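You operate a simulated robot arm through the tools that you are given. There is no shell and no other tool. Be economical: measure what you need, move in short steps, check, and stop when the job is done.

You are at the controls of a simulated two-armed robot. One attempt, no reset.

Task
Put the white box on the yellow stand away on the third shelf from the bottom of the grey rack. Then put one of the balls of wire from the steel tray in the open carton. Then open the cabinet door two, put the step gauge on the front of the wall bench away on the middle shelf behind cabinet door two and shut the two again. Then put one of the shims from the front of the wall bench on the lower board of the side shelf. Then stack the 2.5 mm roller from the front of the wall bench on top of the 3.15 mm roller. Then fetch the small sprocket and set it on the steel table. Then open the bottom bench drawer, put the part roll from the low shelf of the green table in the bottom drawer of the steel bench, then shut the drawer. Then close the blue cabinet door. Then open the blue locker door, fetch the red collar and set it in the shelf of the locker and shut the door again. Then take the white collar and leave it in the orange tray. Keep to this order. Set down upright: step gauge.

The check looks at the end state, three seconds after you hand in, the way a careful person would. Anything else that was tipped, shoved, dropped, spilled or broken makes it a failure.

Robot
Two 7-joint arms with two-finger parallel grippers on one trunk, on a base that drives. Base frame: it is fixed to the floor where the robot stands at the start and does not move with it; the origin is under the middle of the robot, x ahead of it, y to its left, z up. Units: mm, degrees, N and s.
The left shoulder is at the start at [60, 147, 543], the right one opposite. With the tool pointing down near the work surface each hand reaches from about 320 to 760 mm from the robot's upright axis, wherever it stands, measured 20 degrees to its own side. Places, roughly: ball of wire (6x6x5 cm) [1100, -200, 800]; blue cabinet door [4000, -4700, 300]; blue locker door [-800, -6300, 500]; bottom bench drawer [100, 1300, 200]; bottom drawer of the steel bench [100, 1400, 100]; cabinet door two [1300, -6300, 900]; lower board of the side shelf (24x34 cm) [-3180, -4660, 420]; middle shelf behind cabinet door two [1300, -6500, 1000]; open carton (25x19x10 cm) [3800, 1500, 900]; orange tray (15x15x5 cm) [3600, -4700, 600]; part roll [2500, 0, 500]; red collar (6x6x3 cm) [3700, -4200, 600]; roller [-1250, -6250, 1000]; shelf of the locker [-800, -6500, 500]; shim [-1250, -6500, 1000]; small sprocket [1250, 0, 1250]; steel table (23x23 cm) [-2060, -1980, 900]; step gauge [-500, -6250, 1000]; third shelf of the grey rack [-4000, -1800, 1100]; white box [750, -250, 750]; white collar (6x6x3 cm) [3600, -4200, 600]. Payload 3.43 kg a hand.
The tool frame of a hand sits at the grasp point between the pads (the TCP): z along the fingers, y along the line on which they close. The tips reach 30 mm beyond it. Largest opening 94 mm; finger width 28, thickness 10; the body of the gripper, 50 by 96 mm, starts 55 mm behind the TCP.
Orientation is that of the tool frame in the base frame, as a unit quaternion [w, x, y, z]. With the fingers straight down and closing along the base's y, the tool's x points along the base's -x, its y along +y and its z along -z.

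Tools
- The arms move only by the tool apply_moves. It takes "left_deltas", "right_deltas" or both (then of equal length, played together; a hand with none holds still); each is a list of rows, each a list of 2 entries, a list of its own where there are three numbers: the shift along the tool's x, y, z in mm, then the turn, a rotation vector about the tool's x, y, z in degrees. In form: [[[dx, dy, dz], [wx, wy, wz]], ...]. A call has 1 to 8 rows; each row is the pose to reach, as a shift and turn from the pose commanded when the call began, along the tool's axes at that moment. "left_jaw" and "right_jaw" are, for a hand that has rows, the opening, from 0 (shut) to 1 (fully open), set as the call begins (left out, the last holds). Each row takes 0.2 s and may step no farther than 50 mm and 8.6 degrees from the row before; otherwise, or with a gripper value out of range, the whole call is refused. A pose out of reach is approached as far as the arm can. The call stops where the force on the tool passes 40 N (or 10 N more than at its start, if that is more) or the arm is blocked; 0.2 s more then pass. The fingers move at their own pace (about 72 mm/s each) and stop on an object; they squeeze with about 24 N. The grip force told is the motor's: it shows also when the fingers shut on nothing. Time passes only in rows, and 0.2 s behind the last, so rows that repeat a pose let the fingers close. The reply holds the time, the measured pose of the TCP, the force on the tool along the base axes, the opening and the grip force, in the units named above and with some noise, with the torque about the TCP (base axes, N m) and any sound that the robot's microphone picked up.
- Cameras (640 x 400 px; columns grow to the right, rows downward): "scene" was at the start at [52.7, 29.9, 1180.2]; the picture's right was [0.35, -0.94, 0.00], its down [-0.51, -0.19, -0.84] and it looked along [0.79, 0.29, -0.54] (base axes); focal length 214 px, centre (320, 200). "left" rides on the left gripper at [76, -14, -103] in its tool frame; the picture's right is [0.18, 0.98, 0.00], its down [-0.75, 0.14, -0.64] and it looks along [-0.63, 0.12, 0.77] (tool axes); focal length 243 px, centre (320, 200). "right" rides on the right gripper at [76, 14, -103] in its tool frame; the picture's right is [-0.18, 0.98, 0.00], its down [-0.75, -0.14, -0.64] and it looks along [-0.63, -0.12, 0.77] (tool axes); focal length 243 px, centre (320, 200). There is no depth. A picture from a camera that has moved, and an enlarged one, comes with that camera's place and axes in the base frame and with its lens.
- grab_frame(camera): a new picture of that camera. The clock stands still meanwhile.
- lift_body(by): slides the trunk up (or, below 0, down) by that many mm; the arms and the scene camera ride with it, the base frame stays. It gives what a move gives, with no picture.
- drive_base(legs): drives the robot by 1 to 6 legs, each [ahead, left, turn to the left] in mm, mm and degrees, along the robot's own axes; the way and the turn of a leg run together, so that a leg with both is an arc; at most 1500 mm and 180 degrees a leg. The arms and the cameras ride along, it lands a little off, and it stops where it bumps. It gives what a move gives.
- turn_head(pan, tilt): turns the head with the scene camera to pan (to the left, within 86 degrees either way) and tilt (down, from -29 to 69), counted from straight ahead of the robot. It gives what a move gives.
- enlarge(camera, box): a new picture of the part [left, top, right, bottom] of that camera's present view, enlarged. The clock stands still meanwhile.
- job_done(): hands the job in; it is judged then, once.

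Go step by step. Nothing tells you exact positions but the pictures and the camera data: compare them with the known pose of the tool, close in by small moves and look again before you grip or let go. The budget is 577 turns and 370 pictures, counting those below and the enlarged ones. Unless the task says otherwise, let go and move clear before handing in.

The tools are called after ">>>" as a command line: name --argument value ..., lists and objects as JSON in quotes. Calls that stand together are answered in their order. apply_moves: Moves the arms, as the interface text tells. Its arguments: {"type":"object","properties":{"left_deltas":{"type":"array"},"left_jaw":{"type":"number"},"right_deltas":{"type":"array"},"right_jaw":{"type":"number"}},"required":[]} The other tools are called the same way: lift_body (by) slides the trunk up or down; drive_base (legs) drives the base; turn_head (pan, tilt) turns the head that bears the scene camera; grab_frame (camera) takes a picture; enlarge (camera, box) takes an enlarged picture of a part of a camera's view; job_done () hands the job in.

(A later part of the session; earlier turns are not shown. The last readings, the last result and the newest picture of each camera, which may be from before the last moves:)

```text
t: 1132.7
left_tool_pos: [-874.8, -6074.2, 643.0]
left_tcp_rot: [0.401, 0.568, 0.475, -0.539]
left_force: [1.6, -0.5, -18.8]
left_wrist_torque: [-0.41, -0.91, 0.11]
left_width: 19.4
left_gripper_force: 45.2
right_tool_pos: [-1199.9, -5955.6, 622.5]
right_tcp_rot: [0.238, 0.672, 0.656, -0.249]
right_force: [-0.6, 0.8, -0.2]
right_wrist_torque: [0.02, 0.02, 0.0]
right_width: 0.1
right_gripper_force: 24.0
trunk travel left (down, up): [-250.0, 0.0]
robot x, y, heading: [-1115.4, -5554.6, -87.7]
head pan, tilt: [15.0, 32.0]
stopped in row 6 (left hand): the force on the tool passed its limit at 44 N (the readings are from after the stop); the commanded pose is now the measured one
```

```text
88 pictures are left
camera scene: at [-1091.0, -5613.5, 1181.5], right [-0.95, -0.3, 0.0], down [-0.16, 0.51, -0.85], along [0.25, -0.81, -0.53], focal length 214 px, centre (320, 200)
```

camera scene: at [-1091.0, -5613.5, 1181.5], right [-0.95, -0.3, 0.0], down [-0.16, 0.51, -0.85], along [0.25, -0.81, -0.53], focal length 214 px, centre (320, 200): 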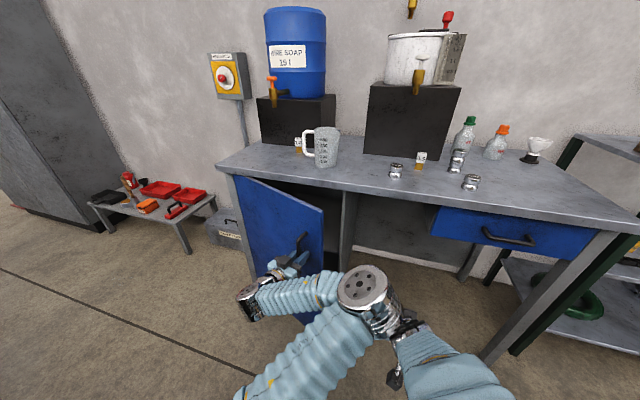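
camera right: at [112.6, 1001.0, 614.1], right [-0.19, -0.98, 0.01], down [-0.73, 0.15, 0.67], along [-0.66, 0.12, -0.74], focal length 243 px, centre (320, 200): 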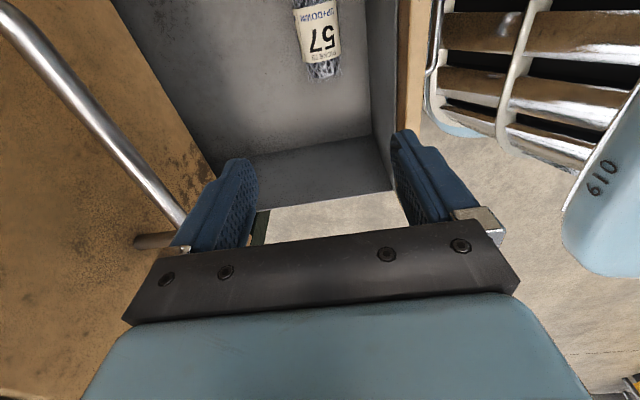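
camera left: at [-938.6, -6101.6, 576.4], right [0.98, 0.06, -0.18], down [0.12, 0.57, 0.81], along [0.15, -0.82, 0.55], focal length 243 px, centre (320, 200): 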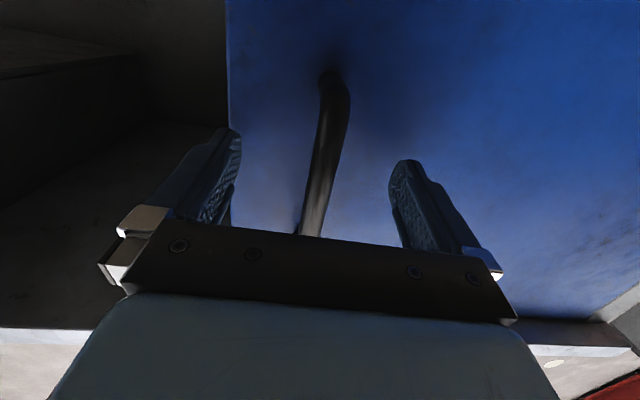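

The left elbow is brushing the right hand; I'll move the right hand aside, then keep pulling.

>>> apply_moves --right_deltas '[[[0, -40, -10], [0, 0, 0]], [[0, -80, -20], [0, 0, 0]], [[0, -120, -30], [0, 0, 0]], [[0, -160, -40], [0, 0, 0]]]'

>>> apply_moves --left_deltas '[[[0, 9, -17], [3, 0, 0]], [[0, 18, -34], [6, 0, 0]], [[0, 28, -50], [9, 0, 0]], [[0, 38, -66], [12, 0, 0]], [[0, 49, -81], [15, 0, 0]]]'

```text
t: 1133.7
left_tool_pos: [-876.0, -6075.7, 643.5]
left_tcp_rot: [0.401, 0.568, 0.474, -0.539]
left_force: [7.9, -4.1, -25.5]
left_wrist_torque: [0.42, -1.23, 0.08]
left_width: 19.3
left_gripper_force: 44.7
right_tool_pos: [-1372.1, -5971.1, 677.1]
right_tcp_rot: [0.235, 0.672, 0.657, -0.248]
right_force: [-0.5, 0.2, 0.2]
right_wrist_torque: [0.01, 0.01, -0.02]
right_width: 0.0
right_gripper_force: 23.7
right hand out of reach, approached as far as the arm can: row 1, 2, 3, 4
trunk travel left (down, up): [-250.0, 0.0]
robot x, y, heading: [-1117.6, -5554.3, -87.9]
head pan, tilt: [15.0, 32.0]
```

```text
t: 1134.0
left_tool_pos: [-873.8, -6072.9, 643.7]
left_tcp_rot: [0.403, 0.569, 0.477, -0.536]
left_force: [6.7, -3.4, -13.7]
left_wrist_torque: [0.23, -1.14, 0.12]
left_width: 19.3
left_gripper_force: 44.8
left hand out of reach, approached as far as the arm can: row 1
right_tool_pos: [-1371.3, -5969.8, 676.7]
right_tcp_rot: [0.236, 0.672, 0.657, -0.248]
right_force: [0.0, 0.2, -0.4]
right_wrist_torque: [0.0, 0.02, 0.01]
right_width: 0.0
right_gripper_force: 24.0
trunk travel left (down, up): [-250.0, 0.0]
robot x, y, heading: [-1111.7, -5555.7, -87.5]
head pan, tilt: [15.0, 32.0]
stopped in row 1 (left hand): the force on the tool passed its limit at 54 N (the readings are from after the stop); the commanded pose is now the measured one
```

The arm can't fold more; I'll pull with the base instead (back and left).

>>> drive_base --legs '[[-50, 36, 0], [-45, 42, 0]]'

>>> grab_frame --camera "scene"

```text
t: 1135.6
left_tool_pos: [-805.8, -5982.2, 644.1]
left_tcp_rot: [0.407, 0.567, 0.477, -0.534]
left_force: [3.4, -5.9, -7.3]
left_wrist_torque: [-0.58, -1.02, -0.08]
left_width: 19.3
left_gripper_force: 45.0
right_tool_pos: [-1304.9, -5879.5, 677.5]
right_tcp_rot: [0.236, 0.671, 0.657, -0.247]
right_force: [-1.3, -0.4, -0.6]
right_wrist_torque: [0.02, 0.01, 0.01]
right_width: 0.3
right_gripper_force: 24.0
trunk travel left (down, up): [-250.0, 0.0]
robot x, y, heading: [-1050.5, -5462.9, -87.6]
head pan, tilt: [15.0, 32.0]
stopped in leg 2: the force on the tool passed its limit at 43 N (the readings are from after the stop); the commanded pose is now the measured one
```

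```text
87 pictures are left
camera scene: at [-1024.1, -5522.3, 1181.6], right [-0.95, -0.3, 0.0], down [-0.16, 0.51, -0.85], along [0.25, -0.81, -0.53], focal length 214 px, centre (320, 200)
```

scene: 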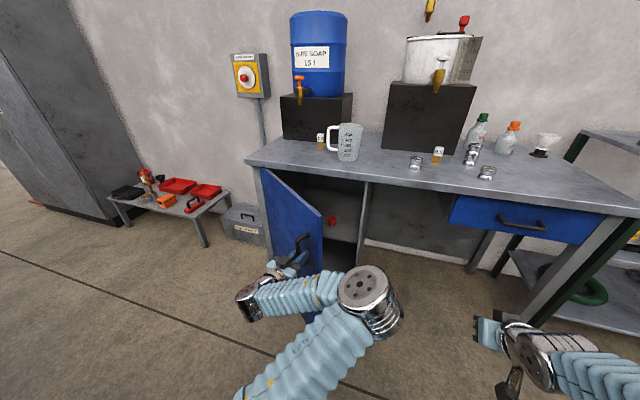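

>>> drive_base --legs '[[-34, 48, 0], [-26, 52, 0]]'

>>> drive_base --legs '[[-14, 50, 0], [-6, 50, 0]]'

>>> grab_frame --camera "scene"

```text
t: 1136.8
left_tool_pos: [-758.0, -5943.4, 644.9]
left_tcp_rot: [0.405, 0.569, 0.476, -0.535]
left_force: [-2.2, 4.2, 2.8]
left_wrist_torque: [0.26, -1.15, 0.02]
left_width: 19.2
left_gripper_force: 45.3
right_tool_pos: [-1255.8, -5842.1, 676.7]
right_tcp_rot: [0.237, 0.672, 0.657, -0.247]
right_force: [-0.3, -0.2, -0.2]
right_wrist_torque: [-0.01, 0.02, -0.01]
right_width: 0.2
right_gripper_force: 23.7
trunk travel left (down, up): [-250.0, 0.0]
robot x, y, heading: [-1001.0, -5428.6, -87.5]
head pan, tilt: [15.0, 32.0]
stopped in leg 2: the force on the tool passed its limit at 41 N (the readings are from after the stop); the commanded pose is now the measured one
```

```text
t: 1137.6
left_tool_pos: [-748.9, -5935.9, 644.9]
left_tcp_rot: [0.401, 0.572, 0.472, -0.539]
left_force: [-6.4, 9.6, 5.8]
left_wrist_torque: [0.35, -1.28, 0.01]
left_width: 19.7
left_gripper_force: 44.9
right_tool_pos: [-1241.9, -5835.5, 677.1]
right_tcp_rot: [0.238, 0.672, 0.657, -0.247]
right_force: [0.2, 0.4, 0.6]
right_wrist_torque: [0.04, -0.02, -0.03]
right_width: 0.0
right_gripper_force: 23.7
trunk travel left (down, up): [-250.0, 0.0]
robot x, y, heading: [-986.1, -5424.5, -87.9]
head pan, tilt: [15.0, 32.0]
stopped in leg 1: the force on the tool passed its limit at 56 N (the readings are from after the stop); the commanded pose is now the measured one
```

```text
86 pictures are left
camera scene: at [-961.3, -5478.0, 1181.6], right [-0.95, -0.3, 0.0], down [-0.16, 0.51, -0.85], along [0.25, -0.81, -0.53], focal length 214 px, centre (320, 200)
```

scene: 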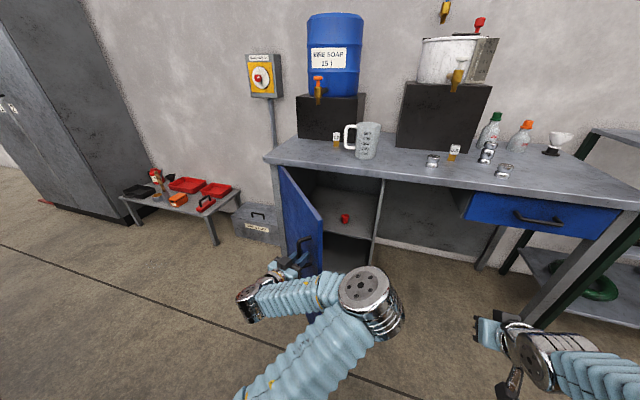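

Door ~57° open. Release, go around its free edge and push it wider from the inside with the base.

>>> apply_moves --left_deltas '[[[0, 0, 0], [0, 0, 0]], [[0, 0, 0], [0, 0, 0]], [[0, 0, 0], [0, 0, 0]], [[0, 0, -20], [0, 0, 0]], [[0, 0, -45], [0, 0, 0]]]' --left_jaw 1

>>> drive_base --legs '[[-110, 0, 0], [0, -210, 0], [230, 0, 0]]'

>>> apply_moves --left_deltas '[[[0, 0, 0], [0, 0, 0]], [[0, 0, 0], [0, 0, 0]], [[0, 0, 0], [0, 0, 0]]]' --left_jaw 0

>>> grab_frame --camera "scene"

```text
t: 1138.8
left_tool_pos: [-743.8, -5916.1, 650.0]
left_tcp_rot: [0.399, 0.571, 0.474, -0.538]
left_force: [-0.1, 0.0, 0.1]
left_wrist_torque: [-0.01, -0.04, -0.02]
left_width: 93.9
left_gripper_force: 0.1
left hand out of reach, approached as far as the arm can: row 4, 5
right_tool_pos: [-1241.8, -5835.7, 677.3]
right_tcp_rot: [0.237, 0.672, 0.657, -0.248]
right_force: [0.5, 0.8, -1.5]
right_wrist_torque: [0.01, -0.03, 0.04]
right_width: 0.0
right_gripper_force: 24.5
trunk travel left (down, up): [-250.0, 0.0]
robot x, y, heading: [-985.3, -5420.2, -87.6]
head pan, tilt: [15.0, 32.0]
```

```text
t: 1142.6
left_tool_pos: [-948.0, -6049.1, 649.2]
left_tcp_rot: [0.4, 0.571, 0.474, -0.538]
left_force: [0.6, 0.6, 0.1]
left_wrist_torque: [-0.02, 0.02, -0.03]
left_width: 94.0
left_gripper_force: 0.0
right_tool_pos: [-1445.4, -5968.9, 676.6]
right_tcp_rot: [0.238, 0.671, 0.658, -0.248]
right_force: [0.0, 1.2, -0.2]
right_wrist_torque: [0.02, 0.0, -0.05]
right_width: 0.0
right_gripper_force: 24.4
trunk travel left (down, up): [-250.0, 0.0]
robot x, y, heading: [-1187.1, -5552.9, -87.7]
head pan, tilt: [15.0, 32.0]
```

```text
t: 1143.4
left_tool_pos: [-947.9, -6050.1, 650.0]
left_tcp_rot: [0.399, 0.571, 0.475, -0.538]
left_force: [0.6, 0.2, 1.0]
left_wrist_torque: [-0.02, -0.01, 0.02]
left_width: 0.2
left_gripper_force: 16.5
right_tool_pos: [-1445.6, -5968.8, 677.9]
right_tcp_rot: [0.238, 0.671, 0.657, -0.248]
right_force: [-0.1, 0.8, -0.4]
right_wrist_torque: [0.01, -0.03, 0.0]
right_width: 0.0
right_gripper_force: 24.2
trunk travel left (down, up): [-250.0, 0.0]
robot x, y, heading: [-1190.6, -5554.9, -87.7]
head pan, tilt: [15.0, 32.0]
```

```text
85 pictures are left
camera scene: at [-1164.3, -5610.9, 1181.5], right [-0.95, -0.3, 0.0], down [-0.16, 0.51, -0.85], along [0.25, -0.81, -0.53], focal length 214 px, centre (320, 200)
```

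scene: 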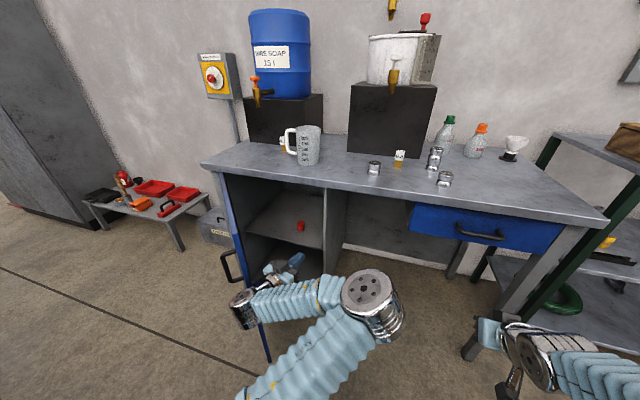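

The door is already wide. Nudge it a bit further with a leftward move.

>>> drive_base --legs '[[0, 200, 0]]'

>>> grab_frame --camera "scene"

```text
t: 1144.4
left_tool_pos: [-898.3, -6043.3, 648.7]
left_tcp_rot: [0.394, 0.573, 0.475, -0.539]
left_force: [0.4, 0.7, -0.3]
left_wrist_torque: [-0.02, 0.02, 0.0]
left_width: 0.0
left_gripper_force: 23.5
right_tool_pos: [-1391.8, -5967.2, 675.8]
right_tcp_rot: [0.236, 0.672, 0.657, -0.247]
right_force: [-0.2, 0.3, -0.3]
right_wrist_torque: [0.02, 0.0, -0.01]
right_width: 0.1
right_gripper_force: 23.9
trunk travel left (down, up): [-250.0, 0.0]
robot x, y, heading: [-1139.8, -5550.7, -87.6]
head pan, tilt: [15.0, 32.0]
stopped in leg 1: the force on the tool passed its limit at 123 N (the readings are from after the stop); the commanded pose is now the measured one
```

```text
84 pictures are left
camera scene: at [-1111.1, -5608.6, 1181.5], right [-0.95, -0.3, 0.0], down [-0.16, 0.51, -0.85], along [0.25, -0.81, -0.53], focal length 214 px, centre (320, 200)
```

scene: 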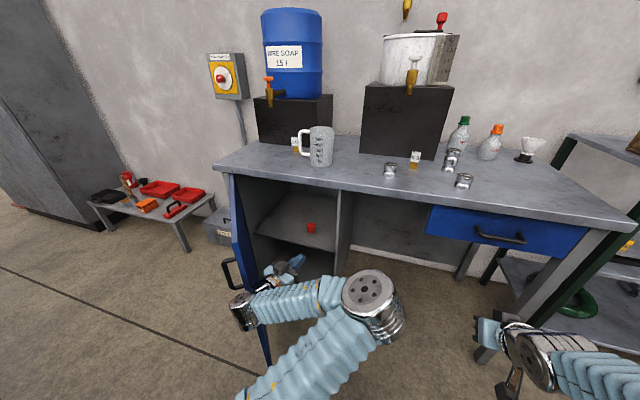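

The door is open far enough; don't force it. I'll withdraw, stow the left hand, and go for the red collar.

>>> drive_base --legs '[[0, -120, 0], [-140, 0, 0]]'

>>> apply_moves --left_deltas '[[[-30, 0, 0], [0, 8, 0]], [[-60, 0, 0], [0, 16, 0]], [[-90, 0, 0], [0, 24, 0]], [[-120, 0, 0], [0, 32, 0]], [[-150, 0, 0], [0, 40, 0]], [[-180, 0, -10], [0, 48, 0]], [[-210, 0, -20], [0, 56, 0]], [[-240, 0, -30], [0, 64, 0]]]'

>>> apply_moves --left_deltas '[[[15, 0, -15], [0, 8, 0]], [[30, 0, -30], [0, 16, 0]], [[45, 0, -45], [0, 21, 0]], [[60, 0, -60], [0, 21, 0]]]'

>>> drive_base --legs '[[0, 0, 87.6], [0, -90, 0], [1250, 0, 0], [1250, 0, 0]]'

```text
t: 1146.5
left_tool_pos: [-1019.7, -5906.3, 648.3]
left_tcp_rot: [0.397, 0.571, 0.477, -0.538]
left_force: [-0.6, -0.2, 0.1]
left_wrist_torque: [0.0, 0.0, -0.04]
left_width: 0.1
left_gripper_force: 24.1
right_tool_pos: [-1513.6, -5833.2, 678.5]
right_tcp_rot: [0.238, 0.668, 0.661, -0.246]
right_force: [0.5, -0.5, -0.3]
right_wrist_torque: [0.0, 0.0, 0.03]
right_width: 0.3
right_gripper_force: 23.9
trunk travel left (down, up): [-250.0, 0.0]
robot x, y, heading: [-1264.4, -5417.9, -87.1]
head pan, tilt: [15.0, 32.0]
```

```text
t: 1148.3
left_tool_pos: [-1004.9, -5906.3, 890.2]
left_tcp_rot: [0.084, 0.768, 0.616, -0.153]
left_force: [-0.9, 0.6, -0.1]
left_wrist_torque: [0.02, -0.02, 0.01]
left_width: 0.0
left_gripper_force: 24.2
right_tool_pos: [-1513.1, -5833.2, 677.0]
right_tcp_rot: [0.238, 0.668, 0.66, -0.246]
right_force: [-0.6, 0.5, -0.3]
right_wrist_torque: [0.01, 0.01, 0.01]
right_width: 0.0
right_gripper_force: 24.6
trunk travel left (down, up): [-250.0, 0.0]
robot x, y, heading: [-1261.4, -5413.8, -86.9]
head pan, tilt: [15.0, 32.0]
```

```text
t: 1149.3
left_tool_pos: [-985.0, -5831.1, 926.6]
left_tcp_rot: [-0.03, 0.784, 0.62, -0.01]
left_force: [0.0, 0.7, 0.5]
left_wrist_torque: [0.0, -0.03, 0.0]
left_width: 0.1
left_gripper_force: 23.5
right_tool_pos: [-1513.9, -5834.0, 677.0]
right_tcp_rot: [0.238, 0.669, 0.659, -0.247]
right_force: [0.0, 0.3, -0.7]
right_wrist_torque: [-0.01, -0.02, -0.02]
right_width: 0.0
right_gripper_force: 23.5
trunk travel left (down, up): [-250.0, 0.0]
robot x, y, heading: [-1259.1, -5419.8, -87.1]
head pan, tilt: [15.0, 32.0]
```

```text
t: 1165.9
left_tool_pos: [1655.3, -5278.1, 926.4]
left_tcp_rot: [-0.014, 0.153, 0.988, -0.028]
left_force: [-0.1, -0.6, 0.3]
left_wrist_torque: [0.03, 0.02, 0.01]
left_width: 0.0
left_gripper_force: 24.0
right_tool_pos: [1614.9, -5804.2, 676.0]
right_tcp_rot: [0.342, 0.042, 0.938, -0.019]
right_force: [-0.9, -0.9, 0.1]
right_wrist_torque: [0.0, 0.0, -0.02]
right_width: 0.0
right_gripper_force: 24.1
trunk travel left (down, up): [-250.0, 0.0]
robot x, y, heading: [1218.9, -5518.8, -1.5]
head pan, tilt: [15.0, 32.0]
```

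>>> drive_base --legs '[[0, -90, 1.5], [1100, 0, 0], [1100, 0, 0], [1050, 0, 0]]'

>>> drive_base --legs '[[0, 640, 0], [0, 640, 0], [0, 0, 90], [0, 0, 90]]'

>>> turn_head --pan -5 --tilt 35

>>> grab_frame --camera "scene"

```text
t: 1182.5
left_tool_pos: [4894.3, -5250.8, 926.1]
left_tcp_rot: [-0.014, 0.127, 0.991, -0.029]
left_force: [0.5, -0.5, 0.1]
left_wrist_torque: [0.05, 0.02, -0.01]
left_width: 0.1
left_gripper_force: 24.4
right_tool_pos: [4883.7, -5779.0, 676.8]
right_tcp_rot: [0.343, 0.017, 0.939, -0.009]
right_force: [0.1, -0.4, -0.6]
right_wrist_torque: [0.0, 0.02, 0.03]
right_width: 0.0
right_gripper_force: 23.5
trunk travel left (down, up): [-250.0, 0.0]
robot x, y, heading: [4470.6, -5518.3, 1.6]
head pan, tilt: [15.0, 32.0]
```

```text
t: 1197.0
left_tool_pos: [4039.5, -4547.4, 926.5]
left_tcp_rot: [-0.028, 0.996, -0.086, 0.012]
left_force: [-0.2, -0.4, -0.8]
left_wrist_torque: [0.01, -0.02, 0.01]
left_width: 0.2
left_gripper_force: 24.1
right_tool_pos: [4004.1, -4020.7, 677.6]
right_tcp_rot: [0.004, 0.939, 0.023, -0.343]
right_force: [-0.2, -0.1, 1.1]
right_wrist_torque: [0.03, 0.02, 0.0]
right_width: 0.0
right_gripper_force: 23.9
trunk travel left (down, up): [-250.0, 0.0]
robot x, y, heading: [4435.1, -4244.7, -173.7]
head pan, tilt: [15.0, 32.0]
```

```text
t: 1197.8
left_tool_pos: [4039.3, -4548.8, 926.7]
left_tcp_rot: [-0.029, 0.996, -0.084, 0.012]
left_force: [0.0, 1.0, 0.6]
left_wrist_torque: [0.0, -0.02, 0.0]
left_width: 0.1
left_gripper_force: 24.1
right_tool_pos: [4004.0, -4021.4, 675.9]
right_tcp_rot: [0.004, 0.939, 0.022, -0.343]
right_force: [0.3, 0.3, 0.1]
right_wrist_torque: [0.02, -0.02, 0.01]
right_width: 0.0
right_gripper_force: 23.9
trunk travel left (down, up): [-250.0, 0.0]
robot x, y, heading: [4432.5, -4251.1, -173.9]
head pan, tilt: [-5.0, 35.0]
```

```text
83 pictures are left
camera scene: at [4376.5, -4247.7, 1176.9], right [-0.03, 1.0, 0.0], down [0.57, 0.01, -0.82], along [-0.82, -0.02, -0.57], focal length 214 px, centre (320, 200)
```

scene: 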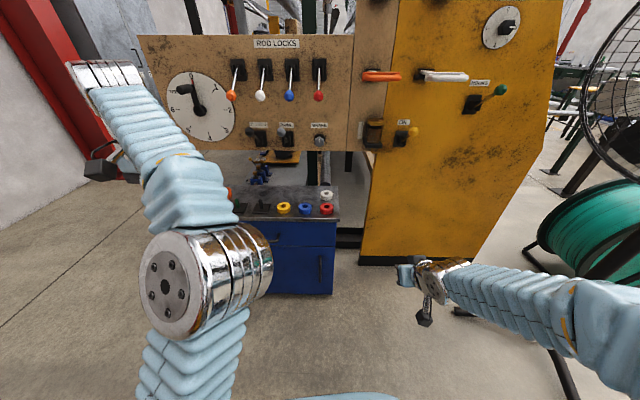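

I see the collars: red near (3674,-4240) with white right behind. Align the base and right hand for the red collar.

>>> drive_base --legs '[[0, 0, -6.1], [150, 85, 0]]'

>>> apply_moves --right_deltas '[[[-20, 35, 0], [0, 0, 0]], [[-40, 70, 0], [0, 0, 0]], [[-60, 105, 0], [0, 0, 0]], [[-80, 140, 5], [0, 0, 0]], [[-90, 165, 10], [0, 0, 0]]]' --right_jaw 0.8

>>> grab_frame --camera "right"

>>> enlarge --camera "scene" --box '[240, 160, 400, 260]'

```text
t: 1199.8
left_tool_pos: [3860.2, -4588.7, 926.8]
left_tcp_rot: [-0.028, 0.99, -0.138, 0.014]
left_force: [1.1, -0.2, 1.0]
left_wrist_torque: [-0.04, 0.01, 0.02]
left_width: 0.0
left_gripper_force: 23.6
right_tool_pos: [3881.0, -4061.5, 676.3]
right_tcp_rot: [-0.014, 0.939, -0.027, -0.343]
right_force: [-0.3, 0.5, 0.3]
right_wrist_torque: [0.04, -0.02, 0.01]
right_width: 0.1
right_gripper_force: 23.9
trunk travel left (down, up): [-250.0, 0.0]
robot x, y, heading: [4284.2, -4334.2, -179.5]
head pan, tilt: [-5.0, 35.0]
```

```text
t: 1201.0
left_tool_pos: [3860.0, -4588.8, 926.6]
left_tcp_rot: [-0.028, 0.99, -0.138, 0.014]
left_force: [-0.7, 0.0, 0.1]
left_wrist_torque: [-0.03, 0.0, 0.0]
left_width: 0.0
left_gripper_force: 23.8
right_tool_pos: [3795.8, -4221.0, 725.5]
right_tcp_rot: [-0.014, 0.939, -0.028, -0.342]
right_force: [0.1, 0.5, -0.8]
right_wrist_torque: [0.0, -0.01, 0.03]
right_width: 75.0
right_gripper_force: 0.0
trunk travel left (down, up): [-250.0, 0.0]
robot x, y, heading: [4288.2, -4332.0, -179.8]
head pan, tilt: [-5.0, 35.0]
```

```text
82 pictures are left
camera right: at [3918.8, -4243.3, 754.4], right [-0.2, -0.97, 0.11], down [-0.16, 0.14, 0.98], along [-0.97, 0.18, -0.18], focal length 243 px, centre (320, 200)
```

right: 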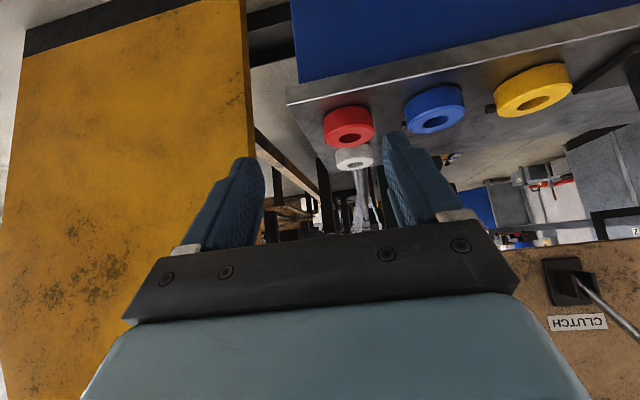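

```text
4.00 times, centred on (320, 210) of scene
camera zoom: at [4227.9, -4326.2, 1176.8], right [0.08, 1.0, 0.0], down [0.57, -0.05, -0.82], along [-0.82, 0.07, -0.57], focal length 858 px, centre (320, 160)
```

zoom: 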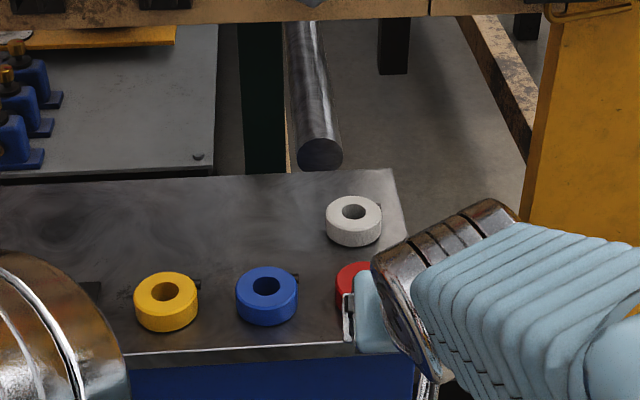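

Red collar's top is at about (3657,-4235,636). Move to a stand-off and re-check.

>>> apply_moves --right_deltas '[[[-20, 5, 32], [0, 0, 0]], [[-40, 10, 64], [0, 0, 0]], [[-58, 14, 95], [0, 0, 0]]]'

>>> grab_frame --camera "right"

```text
t: 1201.8
left_tool_pos: [3859.7, -4589.0, 925.6]
left_tcp_rot: [-0.028, 0.99, -0.137, 0.014]
left_force: [0.0, 0.1, 0.3]
left_wrist_torque: [-0.02, 0.0, 0.0]
left_width: 0.2
left_gripper_force: 24.2
right_tool_pos: [3688.7, -4226.0, 690.8]
right_tcp_rot: [-0.013, 0.939, -0.027, -0.343]
right_force: [-0.1, -0.6, 0.2]
right_wrist_torque: [0.0, -0.02, 0.0]
right_width: 75.1
right_gripper_force: 0.2
trunk travel left (down, up): [-250.0, 0.0]
robot x, y, heading: [4290.7, -4330.0, -179.5]
head pan, tilt: [-5.0, 35.0]
```

```text
80 pictures are left
camera right: at [3811.1, -4247.6, 719.2], right [-0.2, -0.97, 0.11], down [-0.16, 0.14, 0.98], along [-0.97, 0.18, -0.18], focal length 243 px, centre (320, 200)
```

right: 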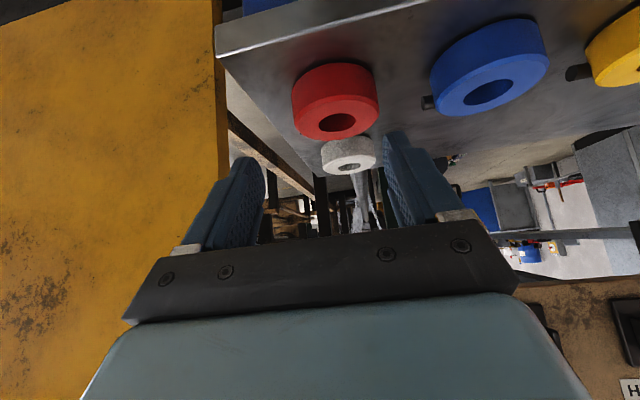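

>>> apply_moves --right_deltas '[[[2, 6, 22], [0, 0, 0]], [[4, 10, 42], [0, 0, 0]], [[5, 10, 60], [0, 0, 0]]]'

>>> grab_frame --camera "right"

```text
t: 1202.7
left_tool_pos: [3864.4, -4589.9, 928.9]
left_tcp_rot: [-0.028, 0.99, -0.137, 0.012]
left_force: [-0.2, -0.4, 0.2]
left_wrist_torque: [0.01, 0.01, -0.02]
left_width: 0.1
left_gripper_force: 24.0
right_tool_pos: [3656.0, -4239.7, 651.3]
right_tcp_rot: [-0.01, 0.938, -0.027, -0.347]
right_force: [31.6, -3.3, 36.5]
right_wrist_torque: [1.14, -0.72, -1.36]
right_width: 75.3
right_gripper_force: 0.0
trunk travel left (down, up): [-250.0, 0.0]
robot x, y, heading: [4285.3, -4333.9, -179.7]
head pan, tilt: [-5.0, 35.0]
stopped in row 3 (right hand): the force on the tool passed its limit at 99 N (the readings are from after the stop); the commanded pose is now the measured one
```

```text
79 pictures are left
camera right: at [3780.3, -4261.2, 678.7], right [-0.2, -0.97, 0.12], down [-0.14, 0.15, 0.98], along [-0.97, 0.17, -0.17], focal length 243 px, centre (320, 200)
```

right: 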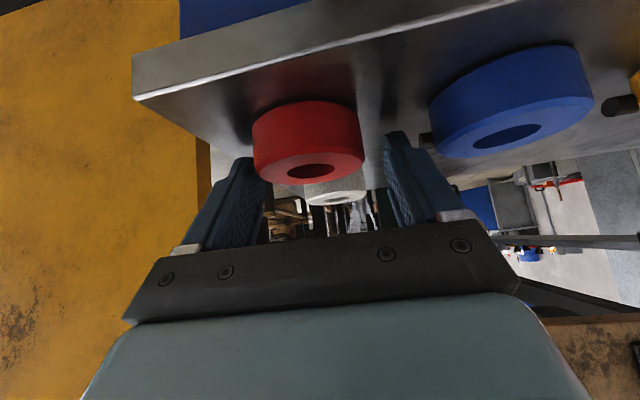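

The tips touched the cabinet top (z≈619), with the ring centred. Raise 4 mm and close.

>>> apply_moves --right_deltas '[[[-3, 0, -4], [0, 0, 0]], [[-3, 0, -4], [0, 0, 0]]]'

>>> apply_moves --right_deltas '[[[0, 0, 0], [0, 0, 0]], [[0, 0, 0], [0, 0, 0]], [[0, 0, 0], [0, 0, 0]], [[0, 0, 0], [0, 0, 0]]]' --right_jaw 0

>>> apply_moves --right_deltas '[[[-4, 0, -4], [0, 0, 0]], [[-12, 0, -14], [0, 0, 0]], [[-25, 0, -30], [0, 0, 0]], [[-40, 0, -48], [0, 0, 0]], [[-55, 0, -66], [0, 0, 0]]]'

>>> grab_frame --camera "right"

```text
t: 1203.3
left_tool_pos: [3863.7, -4589.9, 927.9]
left_tcp_rot: [-0.029, 0.99, -0.138, 0.012]
left_force: [-0.5, -0.2, 1.5]
left_wrist_torque: [0.01, 0.0, -0.03]
left_width: 0.0
left_gripper_force: 23.9
right_tool_pos: [3657.3, -4239.2, 650.8]
right_tcp_rot: [-0.01, 0.938, -0.025, -0.345]
right_force: [19.5, -3.2, 20.4]
right_wrist_torque: [-0.94, -0.44, 0.86]
right_width: 76.1
right_gripper_force: 1.0
trunk travel left (down, up): [-250.0, 0.0]
robot x, y, heading: [4287.8, -4330.2, -179.6]
head pan, tilt: [-5.0, 35.0]
```

```text
t: 1204.3
left_tool_pos: [3862.1, -4589.3, 926.8]
left_tcp_rot: [-0.027, 0.99, -0.137, 0.013]
left_force: [0.5, -0.8, 0.3]
left_wrist_torque: [-0.03, 0.01, -0.01]
left_width: 0.0
left_gripper_force: 24.4
right_tool_pos: [3654.0, -4238.9, 651.7]
right_tcp_rot: [-0.01, 0.938, -0.026, -0.346]
right_force: [-7.4, -6.6, 16.9]
right_wrist_torque: [-0.78, 0.46, -0.08]
right_width: 58.2
right_gripper_force: 24.3
trunk travel left (down, up): [-250.0, 0.0]
robot x, y, heading: [4286.4, -4331.8, -179.6]
head pan, tilt: [-5.0, 35.0]
```

```text
t: 1205.5
left_tool_pos: [3861.2, -4588.6, 927.4]
left_tcp_rot: [-0.028, 0.99, -0.137, 0.013]
left_force: [-0.5, -0.4, 0.3]
left_wrist_torque: [0.03, 0.01, 0.03]
left_width: 0.0
left_gripper_force: 24.2
right_tool_pos: [3656.0, -4237.1, 735.2]
right_tcp_rot: [-0.011, 0.939, -0.026, -0.344]
right_force: [0.4, -0.2, -2.5]
right_wrist_torque: [-0.01, 0.01, 0.04]
right_width: 57.9
right_gripper_force: 24.2
trunk travel left (down, up): [-250.0, 0.0]
robot x, y, heading: [4286.0, -4332.3, -179.6]
head pan, tilt: [-5.0, 35.0]
```

```text
78 pictures are left
camera right: at [3778.4, -4258.9, 763.4], right [-0.2, -0.97, 0.12], down [-0.15, 0.15, 0.98], along [-0.97, 0.17, -0.18], focal length 243 px, centre (320, 200)
```

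right: 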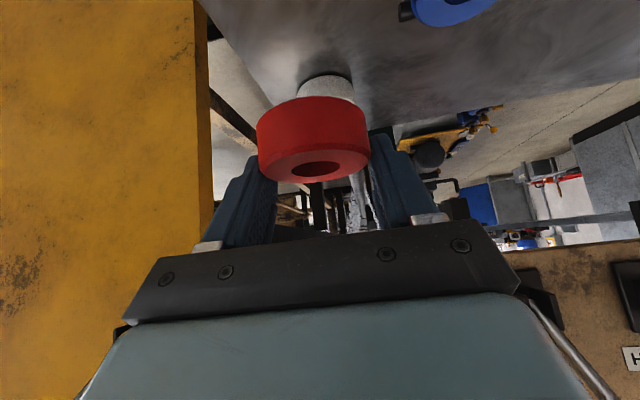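

The red collar is held level. Retract and drive back to the locker.

>>> apply_moves --right_deltas '[[[5, 0, -30], [0, 0, 0]], [[15, 0, -65], [0, 0, 0]], [[25, 0, -105], [0, 0, 0]], [[40, 0, -145], [0, 0, 0]], [[55, 0, -175], [0, 0, 0]]]'

>>> drive_base --legs '[[-250, 0, 0], [0, 650, 0], [0, 640, 0], [1200, 0, 0], [1200, 0, 0]]'

```text
t: 1206.7
left_tool_pos: [3860.2, -4588.7, 925.7]
left_tcp_rot: [-0.028, 0.99, -0.139, 0.014]
left_force: [-0.2, 0.0, -0.8]
left_wrist_torque: [0.02, -0.03, -0.02]
left_width: 0.0
left_gripper_force: 24.5
right_tool_pos: [3812.4, -4246.5, 834.8]
right_tcp_rot: [-0.01, 0.939, -0.027, -0.344]
right_force: [0.1, -0.6, -2.6]
right_wrist_torque: [-0.01, 0.03, -0.02]
right_width: 58.4
right_gripper_force: 24.1
trunk travel left (down, up): [-250.0, 0.0]
robot x, y, heading: [4288.5, -4331.1, -179.8]
head pan, tilt: [-5.0, 35.0]
```

```text
t: 1226.2
left_tool_pos: [1720.1, -5914.1, 926.2]
left_tcp_rot: [-0.028, 0.991, -0.132, 0.013]
left_force: [-0.5, 0.1, -0.2]
left_wrist_torque: [-0.03, -0.02, -0.02]
left_width: 0.0
left_gripper_force: 24.1
right_tool_pos: [1667.6, -5570.9, 835.1]
right_tcp_rot: [-0.009, 0.939, -0.02, -0.344]
right_force: [-0.4, 0.1, -2.1]
right_wrist_torque: [-0.01, 0.03, -0.01]
right_width: 58.0
right_gripper_force: 24.0
trunk travel left (down, up): [-250.0, 0.0]
robot x, y, heading: [2142.8, -5652.1, -179.2]
head pan, tilt: [-5.0, 35.0]
```

>>> drive_base --legs '[[0, -150, -0.8], [1100, 0, 0], [1100, 0, 0], [950, 0, 0], [0, 0, 90]]'

>>> turn_head --pan 20 --tilt 32

>>> grab_frame --camera "scene"

```text
t: 1246.2
left_tool_pos: [-745.8, -5895.3, 927.0]
left_tcp_rot: [-0.029, 0.811, 0.584, -0.009]
left_force: [-0.2, -0.4, 0.8]
left_wrist_torque: [0.0, 0.01, -0.03]
left_width: 0.0
left_gripper_force: 23.9
right_tool_pos: [-1090.3, -5928.3, 833.5]
right_tcp_rot: [0.229, 0.697, 0.629, -0.256]
right_force: [0.2, -0.5, -2.7]
right_wrist_torque: [-0.03, 0.01, -0.01]
right_width: 57.8
right_gripper_force: 23.9
trunk travel left (down, up): [-250.0, 0.0]
robot x, y, heading: [-981.6, -5452.8, -92.0]
head pan, tilt: [-5.0, 35.0]
```

```text
t: 1247.1
left_tool_pos: [-745.9, -5894.1, 927.1]
left_tcp_rot: [-0.03, 0.812, 0.583, -0.009]
left_force: [0.3, 0.1, -0.8]
left_wrist_torque: [-0.03, 0.03, -0.01]
left_width: 0.0
left_gripper_force: 24.2
right_tool_pos: [-1092.2, -5928.5, 833.8]
right_tcp_rot: [0.229, 0.697, 0.629, -0.257]
right_force: [-0.1, 0.8, -2.6]
right_wrist_torque: [0.0, 0.01, -0.02]
right_width: 58.1
right_gripper_force: 24.2
trunk travel left (down, up): [-250.0, 0.0]
robot x, y, heading: [-984.7, -5457.4, -92.2]
head pan, tilt: [20.0, 32.0]
```

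```text
77 pictures are left
camera scene: at [-955.9, -5513.9, 1181.5], right [-0.95, -0.3, 0.0], down [-0.16, 0.51, -0.85], along [0.26, -0.81, -0.53], focal length 214 px, centre (320, 200)
```

scene: 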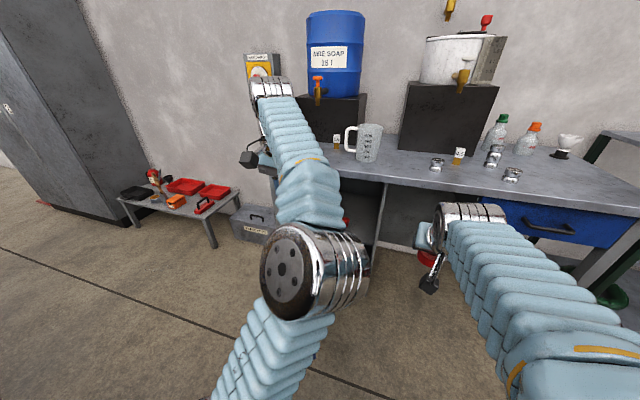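

Use the left fist: move west, forward, lower it inside the door's inner face, then push east.

>>> drive_base --legs '[[0, -120, 2], [90, 0, 0]]'

>>> apply_moves --left_deltas '[[[0, 0, 45], [0, 0, 0]], [[0, 0, 90], [0, 0, 0]], [[0, 0, 135], [0, 0, 0]], [[0, 0, 180], [0, 0, 0]], [[0, 0, 220], [0, 0, 0]]]'

>>> grab_frame --camera "left"

```text
t: 1249.0
left_tool_pos: [-849.3, -5972.3, 926.8]
left_tcp_rot: [-0.029, 0.8, 0.6, -0.011]
left_force: [0.0, 0.1, 0.3]
left_wrist_torque: [-0.02, 0.0, 0.01]
left_width: 0.0
left_gripper_force: 23.8
right_tool_pos: [-1191.5, -6019.0, 834.4]
right_tcp_rot: [0.234, 0.685, 0.642, -0.252]
right_force: [0.0, -0.1, -1.7]
right_wrist_torque: [-0.03, 0.0, 0.02]
right_width: 57.8
right_gripper_force: 24.4
trunk travel left (down, up): [-250.0, 0.0]
robot x, y, heading: [-1100.0, -5545.5, -90.0]
head pan, tilt: [20.0, 32.0]
```

```text
t: 1250.2
left_tool_pos: [-859.0, -5964.7, 707.0]
left_tcp_rot: [-0.029, 0.799, 0.6, -0.009]
left_force: [-0.4, 0.4, 0.1]
left_wrist_torque: [-0.03, -0.02, 0.03]
left_width: 0.2
left_gripper_force: 24.0
right_tool_pos: [-1191.5, -6018.7, 834.8]
right_tcp_rot: [0.234, 0.685, 0.642, -0.252]
right_force: [0.1, -0.2, -2.8]
right_wrist_torque: [-0.01, -0.01, -0.01]
right_width: 58.0
right_gripper_force: 24.1
trunk travel left (down, up): [-250.0, 0.0]
robot x, y, heading: [-1103.3, -5539.2, -89.9]
head pan, tilt: [20.0, 32.0]
```

```text
76 pictures are left
camera left: at [-846.5, -5891.5, 811.6], right [0.99, -0.1, -0.05], down [-0.04, -0.78, 0.62], along [-0.1, -0.61, -0.78], focal length 243 px, centre (320, 200)
```

left: 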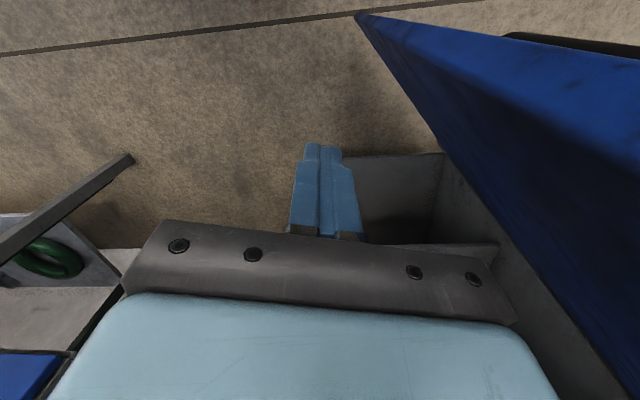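

The fist is just west of the door's inner face. Push east with the base.

>>> drive_base --legs '[[0, 110, 0], [0, 60, 0]]'

>>> drive_base --legs '[[0, 60, 0]]'

>>> grab_frame --camera "left"

```text
t: 1251.2
left_tool_pos: [-817.9, -5960.2, 709.9]
left_tcp_rot: [-0.036, 0.799, 0.6, -0.012]
left_force: [-8.3, 11.1, 8.6]
left_wrist_torque: [-0.74, -1.21, 0.87]
left_width: 0.0
left_gripper_force: 24.1
right_tool_pos: [-1145.8, -6017.1, 834.3]
right_tcp_rot: [0.234, 0.685, 0.642, -0.252]
right_force: [0.1, -0.6, -1.8]
right_wrist_torque: [-0.04, 0.0, -0.01]
right_width: 58.0
right_gripper_force: 24.0
trunk travel left (down, up): [-250.0, 0.0]
robot x, y, heading: [-1053.7, -5540.9, -89.8]
head pan, tilt: [20.0, 32.0]
stopped in leg 1: the force on the tool passed its limit at 100 N (the readings are from after the stop); the commanded pose is now the measured one
```

```text
t: 1251.9
left_tool_pos: [-814.3, -5956.6, 708.9]
left_tcp_rot: [-0.041, 0.796, 0.603, -0.012]
left_force: [-10.6, 16.6, 11.3]
left_wrist_torque: [-1.1, -1.58, 1.2]
left_width: 0.0
left_gripper_force: 24.1
right_tool_pos: [-1140.2, -6015.4, 833.4]
right_tcp_rot: [0.235, 0.685, 0.642, -0.25]
right_force: [-0.1, 0.0, -1.7]
right_wrist_torque: [-0.02, 0.02, 0.01]
right_width: 58.3
right_gripper_force: 24.3
trunk travel left (down, up): [-250.0, 0.0]
robot x, y, heading: [-1048.5, -5542.0, -90.0]
head pan, tilt: [20.0, 32.0]
stopped in leg 1: the force on the tool passed its limit at 67 N (the readings are from after the stop); the commanded pose is now the measured one
```

```text
75 pictures are left
camera left: at [-799.7, -5885.8, 812.6], right [0.99, -0.09, -0.07], down [-0.02, -0.8, 0.61], along [-0.11, -0.6, -0.79], focal length 243 px, centre (320, 200)
```

left: 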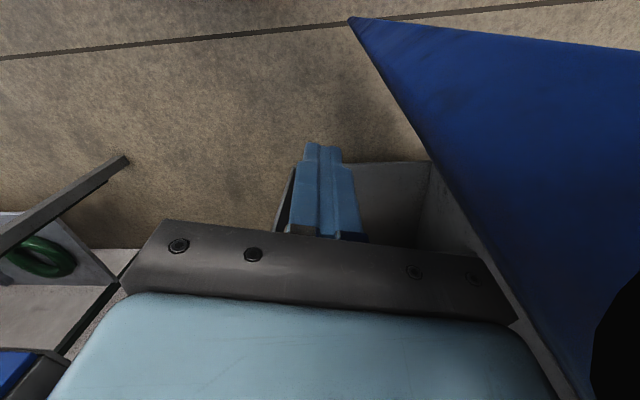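

The door yields but I should push along its arc (east and slightly north).

>>> drive_base --legs '[[-25, 45, 0]]'

>>> drive_base --legs '[[-22, 50, 0]]'

>>> drive_base --legs '[[-15, 50, 0]]'

>>> grab_frame --camera "left"

```text
t: 1252.7
left_tool_pos: [-807.3, -5952.4, 707.5]
left_tcp_rot: [-0.044, 0.797, 0.602, -0.012]
left_force: [-8.8, 12.1, 8.4]
left_wrist_torque: [-0.76, -1.2, 0.88]
left_width: 0.0
left_gripper_force: 24.4
right_tool_pos: [-1131.0, -6010.9, 831.7]
right_tcp_rot: [0.234, 0.686, 0.642, -0.25]
right_force: [0.5, 0.1, -2.7]
right_wrist_torque: [0.0, 0.01, 0.0]
right_width: 57.9
right_gripper_force: 24.5
trunk travel left (down, up): [-250.0, 0.0]
robot x, y, heading: [-1039.9, -5541.7, -90.0]
head pan, tilt: [20.0, 32.0]
stopped in leg 1: the robot was blocked; the commanded pose is now the measured one
```

```text
t: 1253.5
left_tool_pos: [-799.4, -5945.5, 707.5]
left_tcp_rot: [-0.046, 0.797, 0.602, -0.011]
left_force: [-8.1, 11.8, 7.5]
left_wrist_torque: [-0.77, -1.1, 0.83]
left_width: 0.0
left_gripper_force: 24.0
right_tool_pos: [-1121.9, -6007.5, 832.6]
right_tcp_rot: [0.233, 0.686, 0.642, -0.249]
right_force: [-0.5, 0.1, -2.8]
right_wrist_torque: [-0.01, 0.01, 0.0]
right_width: 58.1
right_gripper_force: 23.8
trunk travel left (down, up): [-250.0, 0.0]
robot x, y, heading: [-1028.2, -5534.4, -90.0]
head pan, tilt: [20.0, 32.0]
stopped in leg 1: the force on the tool passed its limit at 45 N (the readings are from after the stop); the commanded pose is now the measured one
```

```text
t: 1254.2
left_tool_pos: [-791.4, -5940.4, 706.3]
left_tcp_rot: [-0.051, 0.797, 0.602, -0.011]
left_force: [-8.2, 14.8, 9.5]
left_wrist_torque: [-0.93, -1.23, 0.98]
left_width: 0.1
left_gripper_force: 23.9
right_tool_pos: [-1113.0, -6003.6, 832.2]
right_tcp_rot: [0.234, 0.686, 0.642, -0.249]
right_force: [-0.2, 0.1, -3.5]
right_wrist_torque: [-0.01, 0.02, 0.01]
right_width: 57.8
right_gripper_force: 23.8
trunk travel left (down, up): [-250.0, 0.0]
robot x, y, heading: [-1023.5, -5530.4, -89.9]
head pan, tilt: [20.0, 32.0]
stopped in leg 1: the robot was blocked; the commanded pose is now the measured one
```

```text
74 pictures are left
camera left: at [-776.1, -5870.1, 812.1], right [0.99, -0.09, -0.09], down [-0.02, -0.8, 0.59], along [-0.12, -0.59, -0.8], focal length 243 px, centre (320, 200)
```

left: 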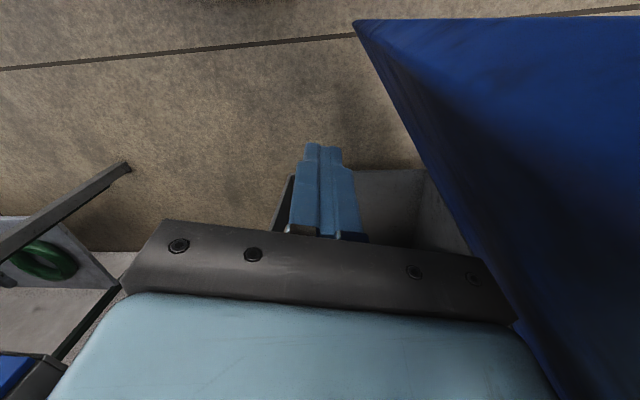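

The door resists beyond ~63°, but the gap is enough. Stow the left hand and position for placing the collar.

>>> drive_base --legs '[[0, -60, 0]]'

>>> apply_moves --left_deltas '[[[0, 0, -45], [0, 0, 0]], [[0, 0, -90], [0, 0, 0]], [[0, 0, -135], [0, 0, 0]], [[0, 0, -180], [0, 0, 0]], [[30, 20, -215], [0, 0, 0]], [[70, 40, -225], [0, 0, 0]]]'

>>> drive_base --legs '[[-60, 20, 9]]'

>>> turn_head --pan 8 --tilt 35

>>> grab_frame --camera "scene"

>>> grab_frame --camera "right"

```text
t: 1255.2
left_tool_pos: [-852.1, -5940.7, 705.4]
left_tcp_rot: [-0.05, 0.797, 0.602, -0.013]
left_force: [-0.2, 0.5, -0.1]
left_wrist_torque: [-0.01, 0.01, 0.0]
left_width: 0.0
left_gripper_force: 23.8
right_tool_pos: [-1173.6, -6003.6, 830.8]
right_tcp_rot: [0.233, 0.687, 0.642, -0.249]
right_force: [0.2, 0.0, -2.4]
right_wrist_torque: [-0.04, 0.02, -0.03]
right_width: 57.8
right_gripper_force: 23.8
trunk travel left (down, up): [-250.0, 0.0]
robot x, y, heading: [-1084.9, -5529.7, -90.0]
head pan, tilt: [20.0, 32.0]
```

```text
refused: row 5 steps farther than a row can; nothing moved
```

```text
t: 1256.2
left_tool_pos: [-773.3, -5839.9, 706.4]
left_tcp_rot: [-0.049, 0.747, 0.663, -0.015]
left_force: [-0.6, 0.6, 0.1]
left_wrist_torque: [-0.02, 0.01, 0.0]
left_width: 0.1
left_gripper_force: 23.7
right_tool_pos: [-1079.9, -5953.5, 831.9]
right_tcp_rot: [0.252, 0.633, 0.696, -0.229]
right_force: [0.6, -0.2, -2.0]
right_wrist_torque: [0.0, -0.01, 0.01]
right_width: 57.9
right_gripper_force: 23.8
trunk travel left (down, up): [-250.0, 0.0]
robot x, y, heading: [-1065.7, -5472.6, -80.9]
head pan, tilt: [20.0, 32.0]
```

```text
t: 1257.0
left_tool_pos: [-772.6, -5839.4, 706.8]
left_tcp_rot: [-0.049, 0.746, 0.663, -0.016]
left_force: [-0.4, -0.7, 0.3]
left_wrist_torque: [0.02, 0.0, -0.01]
left_width: 0.2
left_gripper_force: 24.0
right_tool_pos: [-1079.7, -5952.0, 832.7]
right_tcp_rot: [0.252, 0.633, 0.695, -0.229]
right_force: [-0.2, 0.0, -2.4]
right_wrist_torque: [-0.01, 0.01, -0.02]
right_width: 58.3
right_gripper_force: 23.6
trunk travel left (down, up): [-250.0, 0.0]
robot x, y, heading: [-1069.5, -5470.7, -80.8]
head pan, tilt: [8.0, 35.0]
```

```text
73 pictures are left
camera scene: at [-1046.1, -5525.8, 1176.9], right [-0.96, -0.3, 0.0], down [-0.17, 0.55, -0.82], along [0.24, -0.78, -0.57], focal length 214 px, centre (320, 200)
```

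scene: 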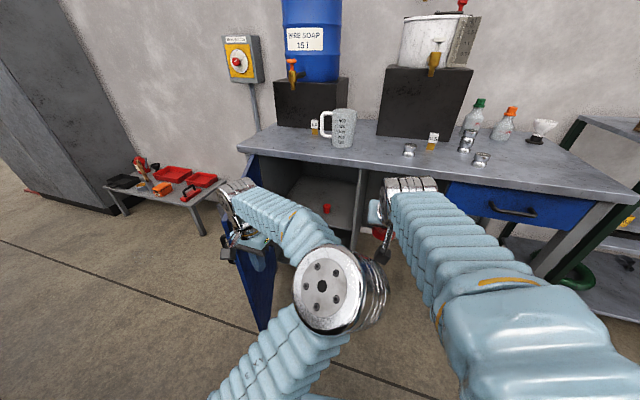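

```text
72 pictures are left
camera right: at [-1077.5, -5827.7, 860.2], right [0.99, -0.05, 0.12], down [-0.12, -0.18, 0.98], along [-0.03, -0.98, -0.18], focal length 243 px, centre (320, 200)
```

right: 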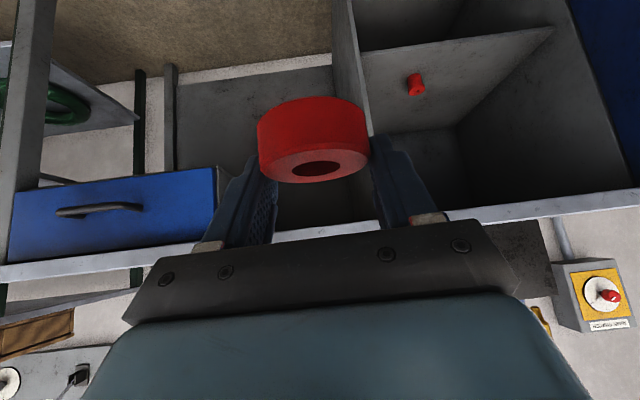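

Interior is clear: shelf z≈480, front edge y≈-6270, west wall x≈-964, a small red item at (-812,-6416). First raise the left hand out of the way, then approach.

>>> apply_moves --left_deltas '[[[10, 0, -40], [0, 0, 0]], [[20, 0, -80], [0, 0, 0]], [[30, 0, -120], [0, 0, 0]], [[40, 0, -160], [0, 0, 0]], [[50, 0, -200], [0, 0, 0]], [[70, 0, -230], [0, 0, 0]]]'

>>> drive_base --legs '[[120, 0, 0]]'

>>> apply_moves --right_deltas '[[[25, 10, 30], [0, 0, 0]], [[50, 20, 60], [0, 0, 0]], [[75, 30, 90], [0, 0, 0]], [[100, 40, 120], [0, 0, 0]], [[125, 50, 150], [0, 0, 0]], [[140, 60, 180], [0, 0, 0]]]'

>>> grab_frame --camera "right"

```text
t: 1258.4
left_tool_pos: [-746.0, -5781.8, 935.1]
left_tcp_rot: [-0.05, 0.746, 0.664, -0.017]
left_force: [0.2, 0.0, 0.9]
left_wrist_torque: [0.01, -0.01, 0.0]
left_width: 0.0
left_gripper_force: 24.2
right_tool_pos: [-1078.9, -5951.7, 831.3]
right_tcp_rot: [0.252, 0.632, 0.696, -0.228]
right_force: [0.3, 0.3, -3.0]
right_wrist_torque: [0.0, -0.03, -0.01]
right_width: 58.0
right_gripper_force: 24.2
trunk travel left (down, up): [-250.0, 0.0]
robot x, y, heading: [-1062.8, -5467.6, -80.8]
head pan, tilt: [8.0, 35.0]
```

```text
t: 1259.6
left_tool_pos: [-728.1, -5899.2, 934.5]
left_tcp_rot: [-0.049, 0.747, 0.663, -0.015]
left_force: [0.1, -0.9, -1.0]
left_wrist_torque: [-0.06, 0.0, 0.04]
left_width: 0.0
left_gripper_force: 24.3
right_tool_pos: [-1062.0, -6070.0, 831.1]
right_tcp_rot: [0.252, 0.633, 0.695, -0.23]
right_force: [0.9, 0.5, -2.6]
right_wrist_torque: [-0.02, 0.01, 0.01]
right_width: 58.0
right_gripper_force: 24.0
trunk travel left (down, up): [-250.0, 0.0]
robot x, y, heading: [-1046.9, -5591.7, -80.9]
head pan, tilt: [8.0, 35.0]
```

```text
t: 1261.0
left_tool_pos: [-728.0, -5899.9, 936.0]
left_tcp_rot: [-0.048, 0.747, 0.663, -0.016]
left_force: [-0.2, 0.5, 0.3]
left_wrist_torque: [-0.03, -0.03, 0.0]
left_width: 0.3
left_gripper_force: 24.2
right_tool_pos: [-1000.2, -6070.1, 604.4]
right_tcp_rot: [0.251, 0.634, 0.694, -0.23]
right_force: [0.5, -0.2, -1.8]
right_wrist_torque: [0.02, -0.02, -0.02]
right_width: 57.7
right_gripper_force: 24.1
trunk travel left (down, up): [-250.0, 0.0]
robot x, y, heading: [-1047.7, -5585.6, -80.9]
head pan, tilt: [8.0, 35.0]
```

```text
71 pictures are left
camera right: at [-998.4, -5944.8, 633.0], right [0.99, -0.05, 0.12], down [-0.13, -0.18, 0.98], along [-0.03, -0.98, -0.18], focal length 243 px, centre (320, 200)
```

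right: 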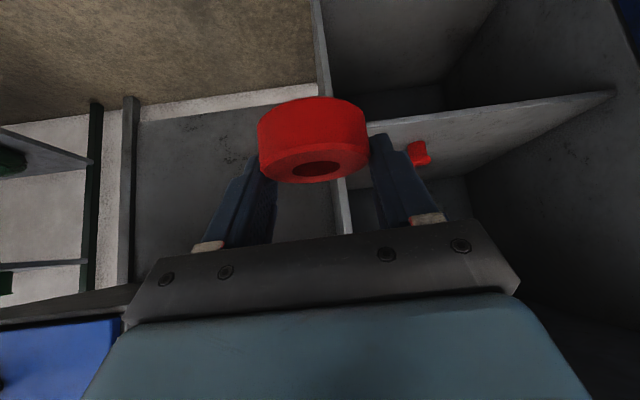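

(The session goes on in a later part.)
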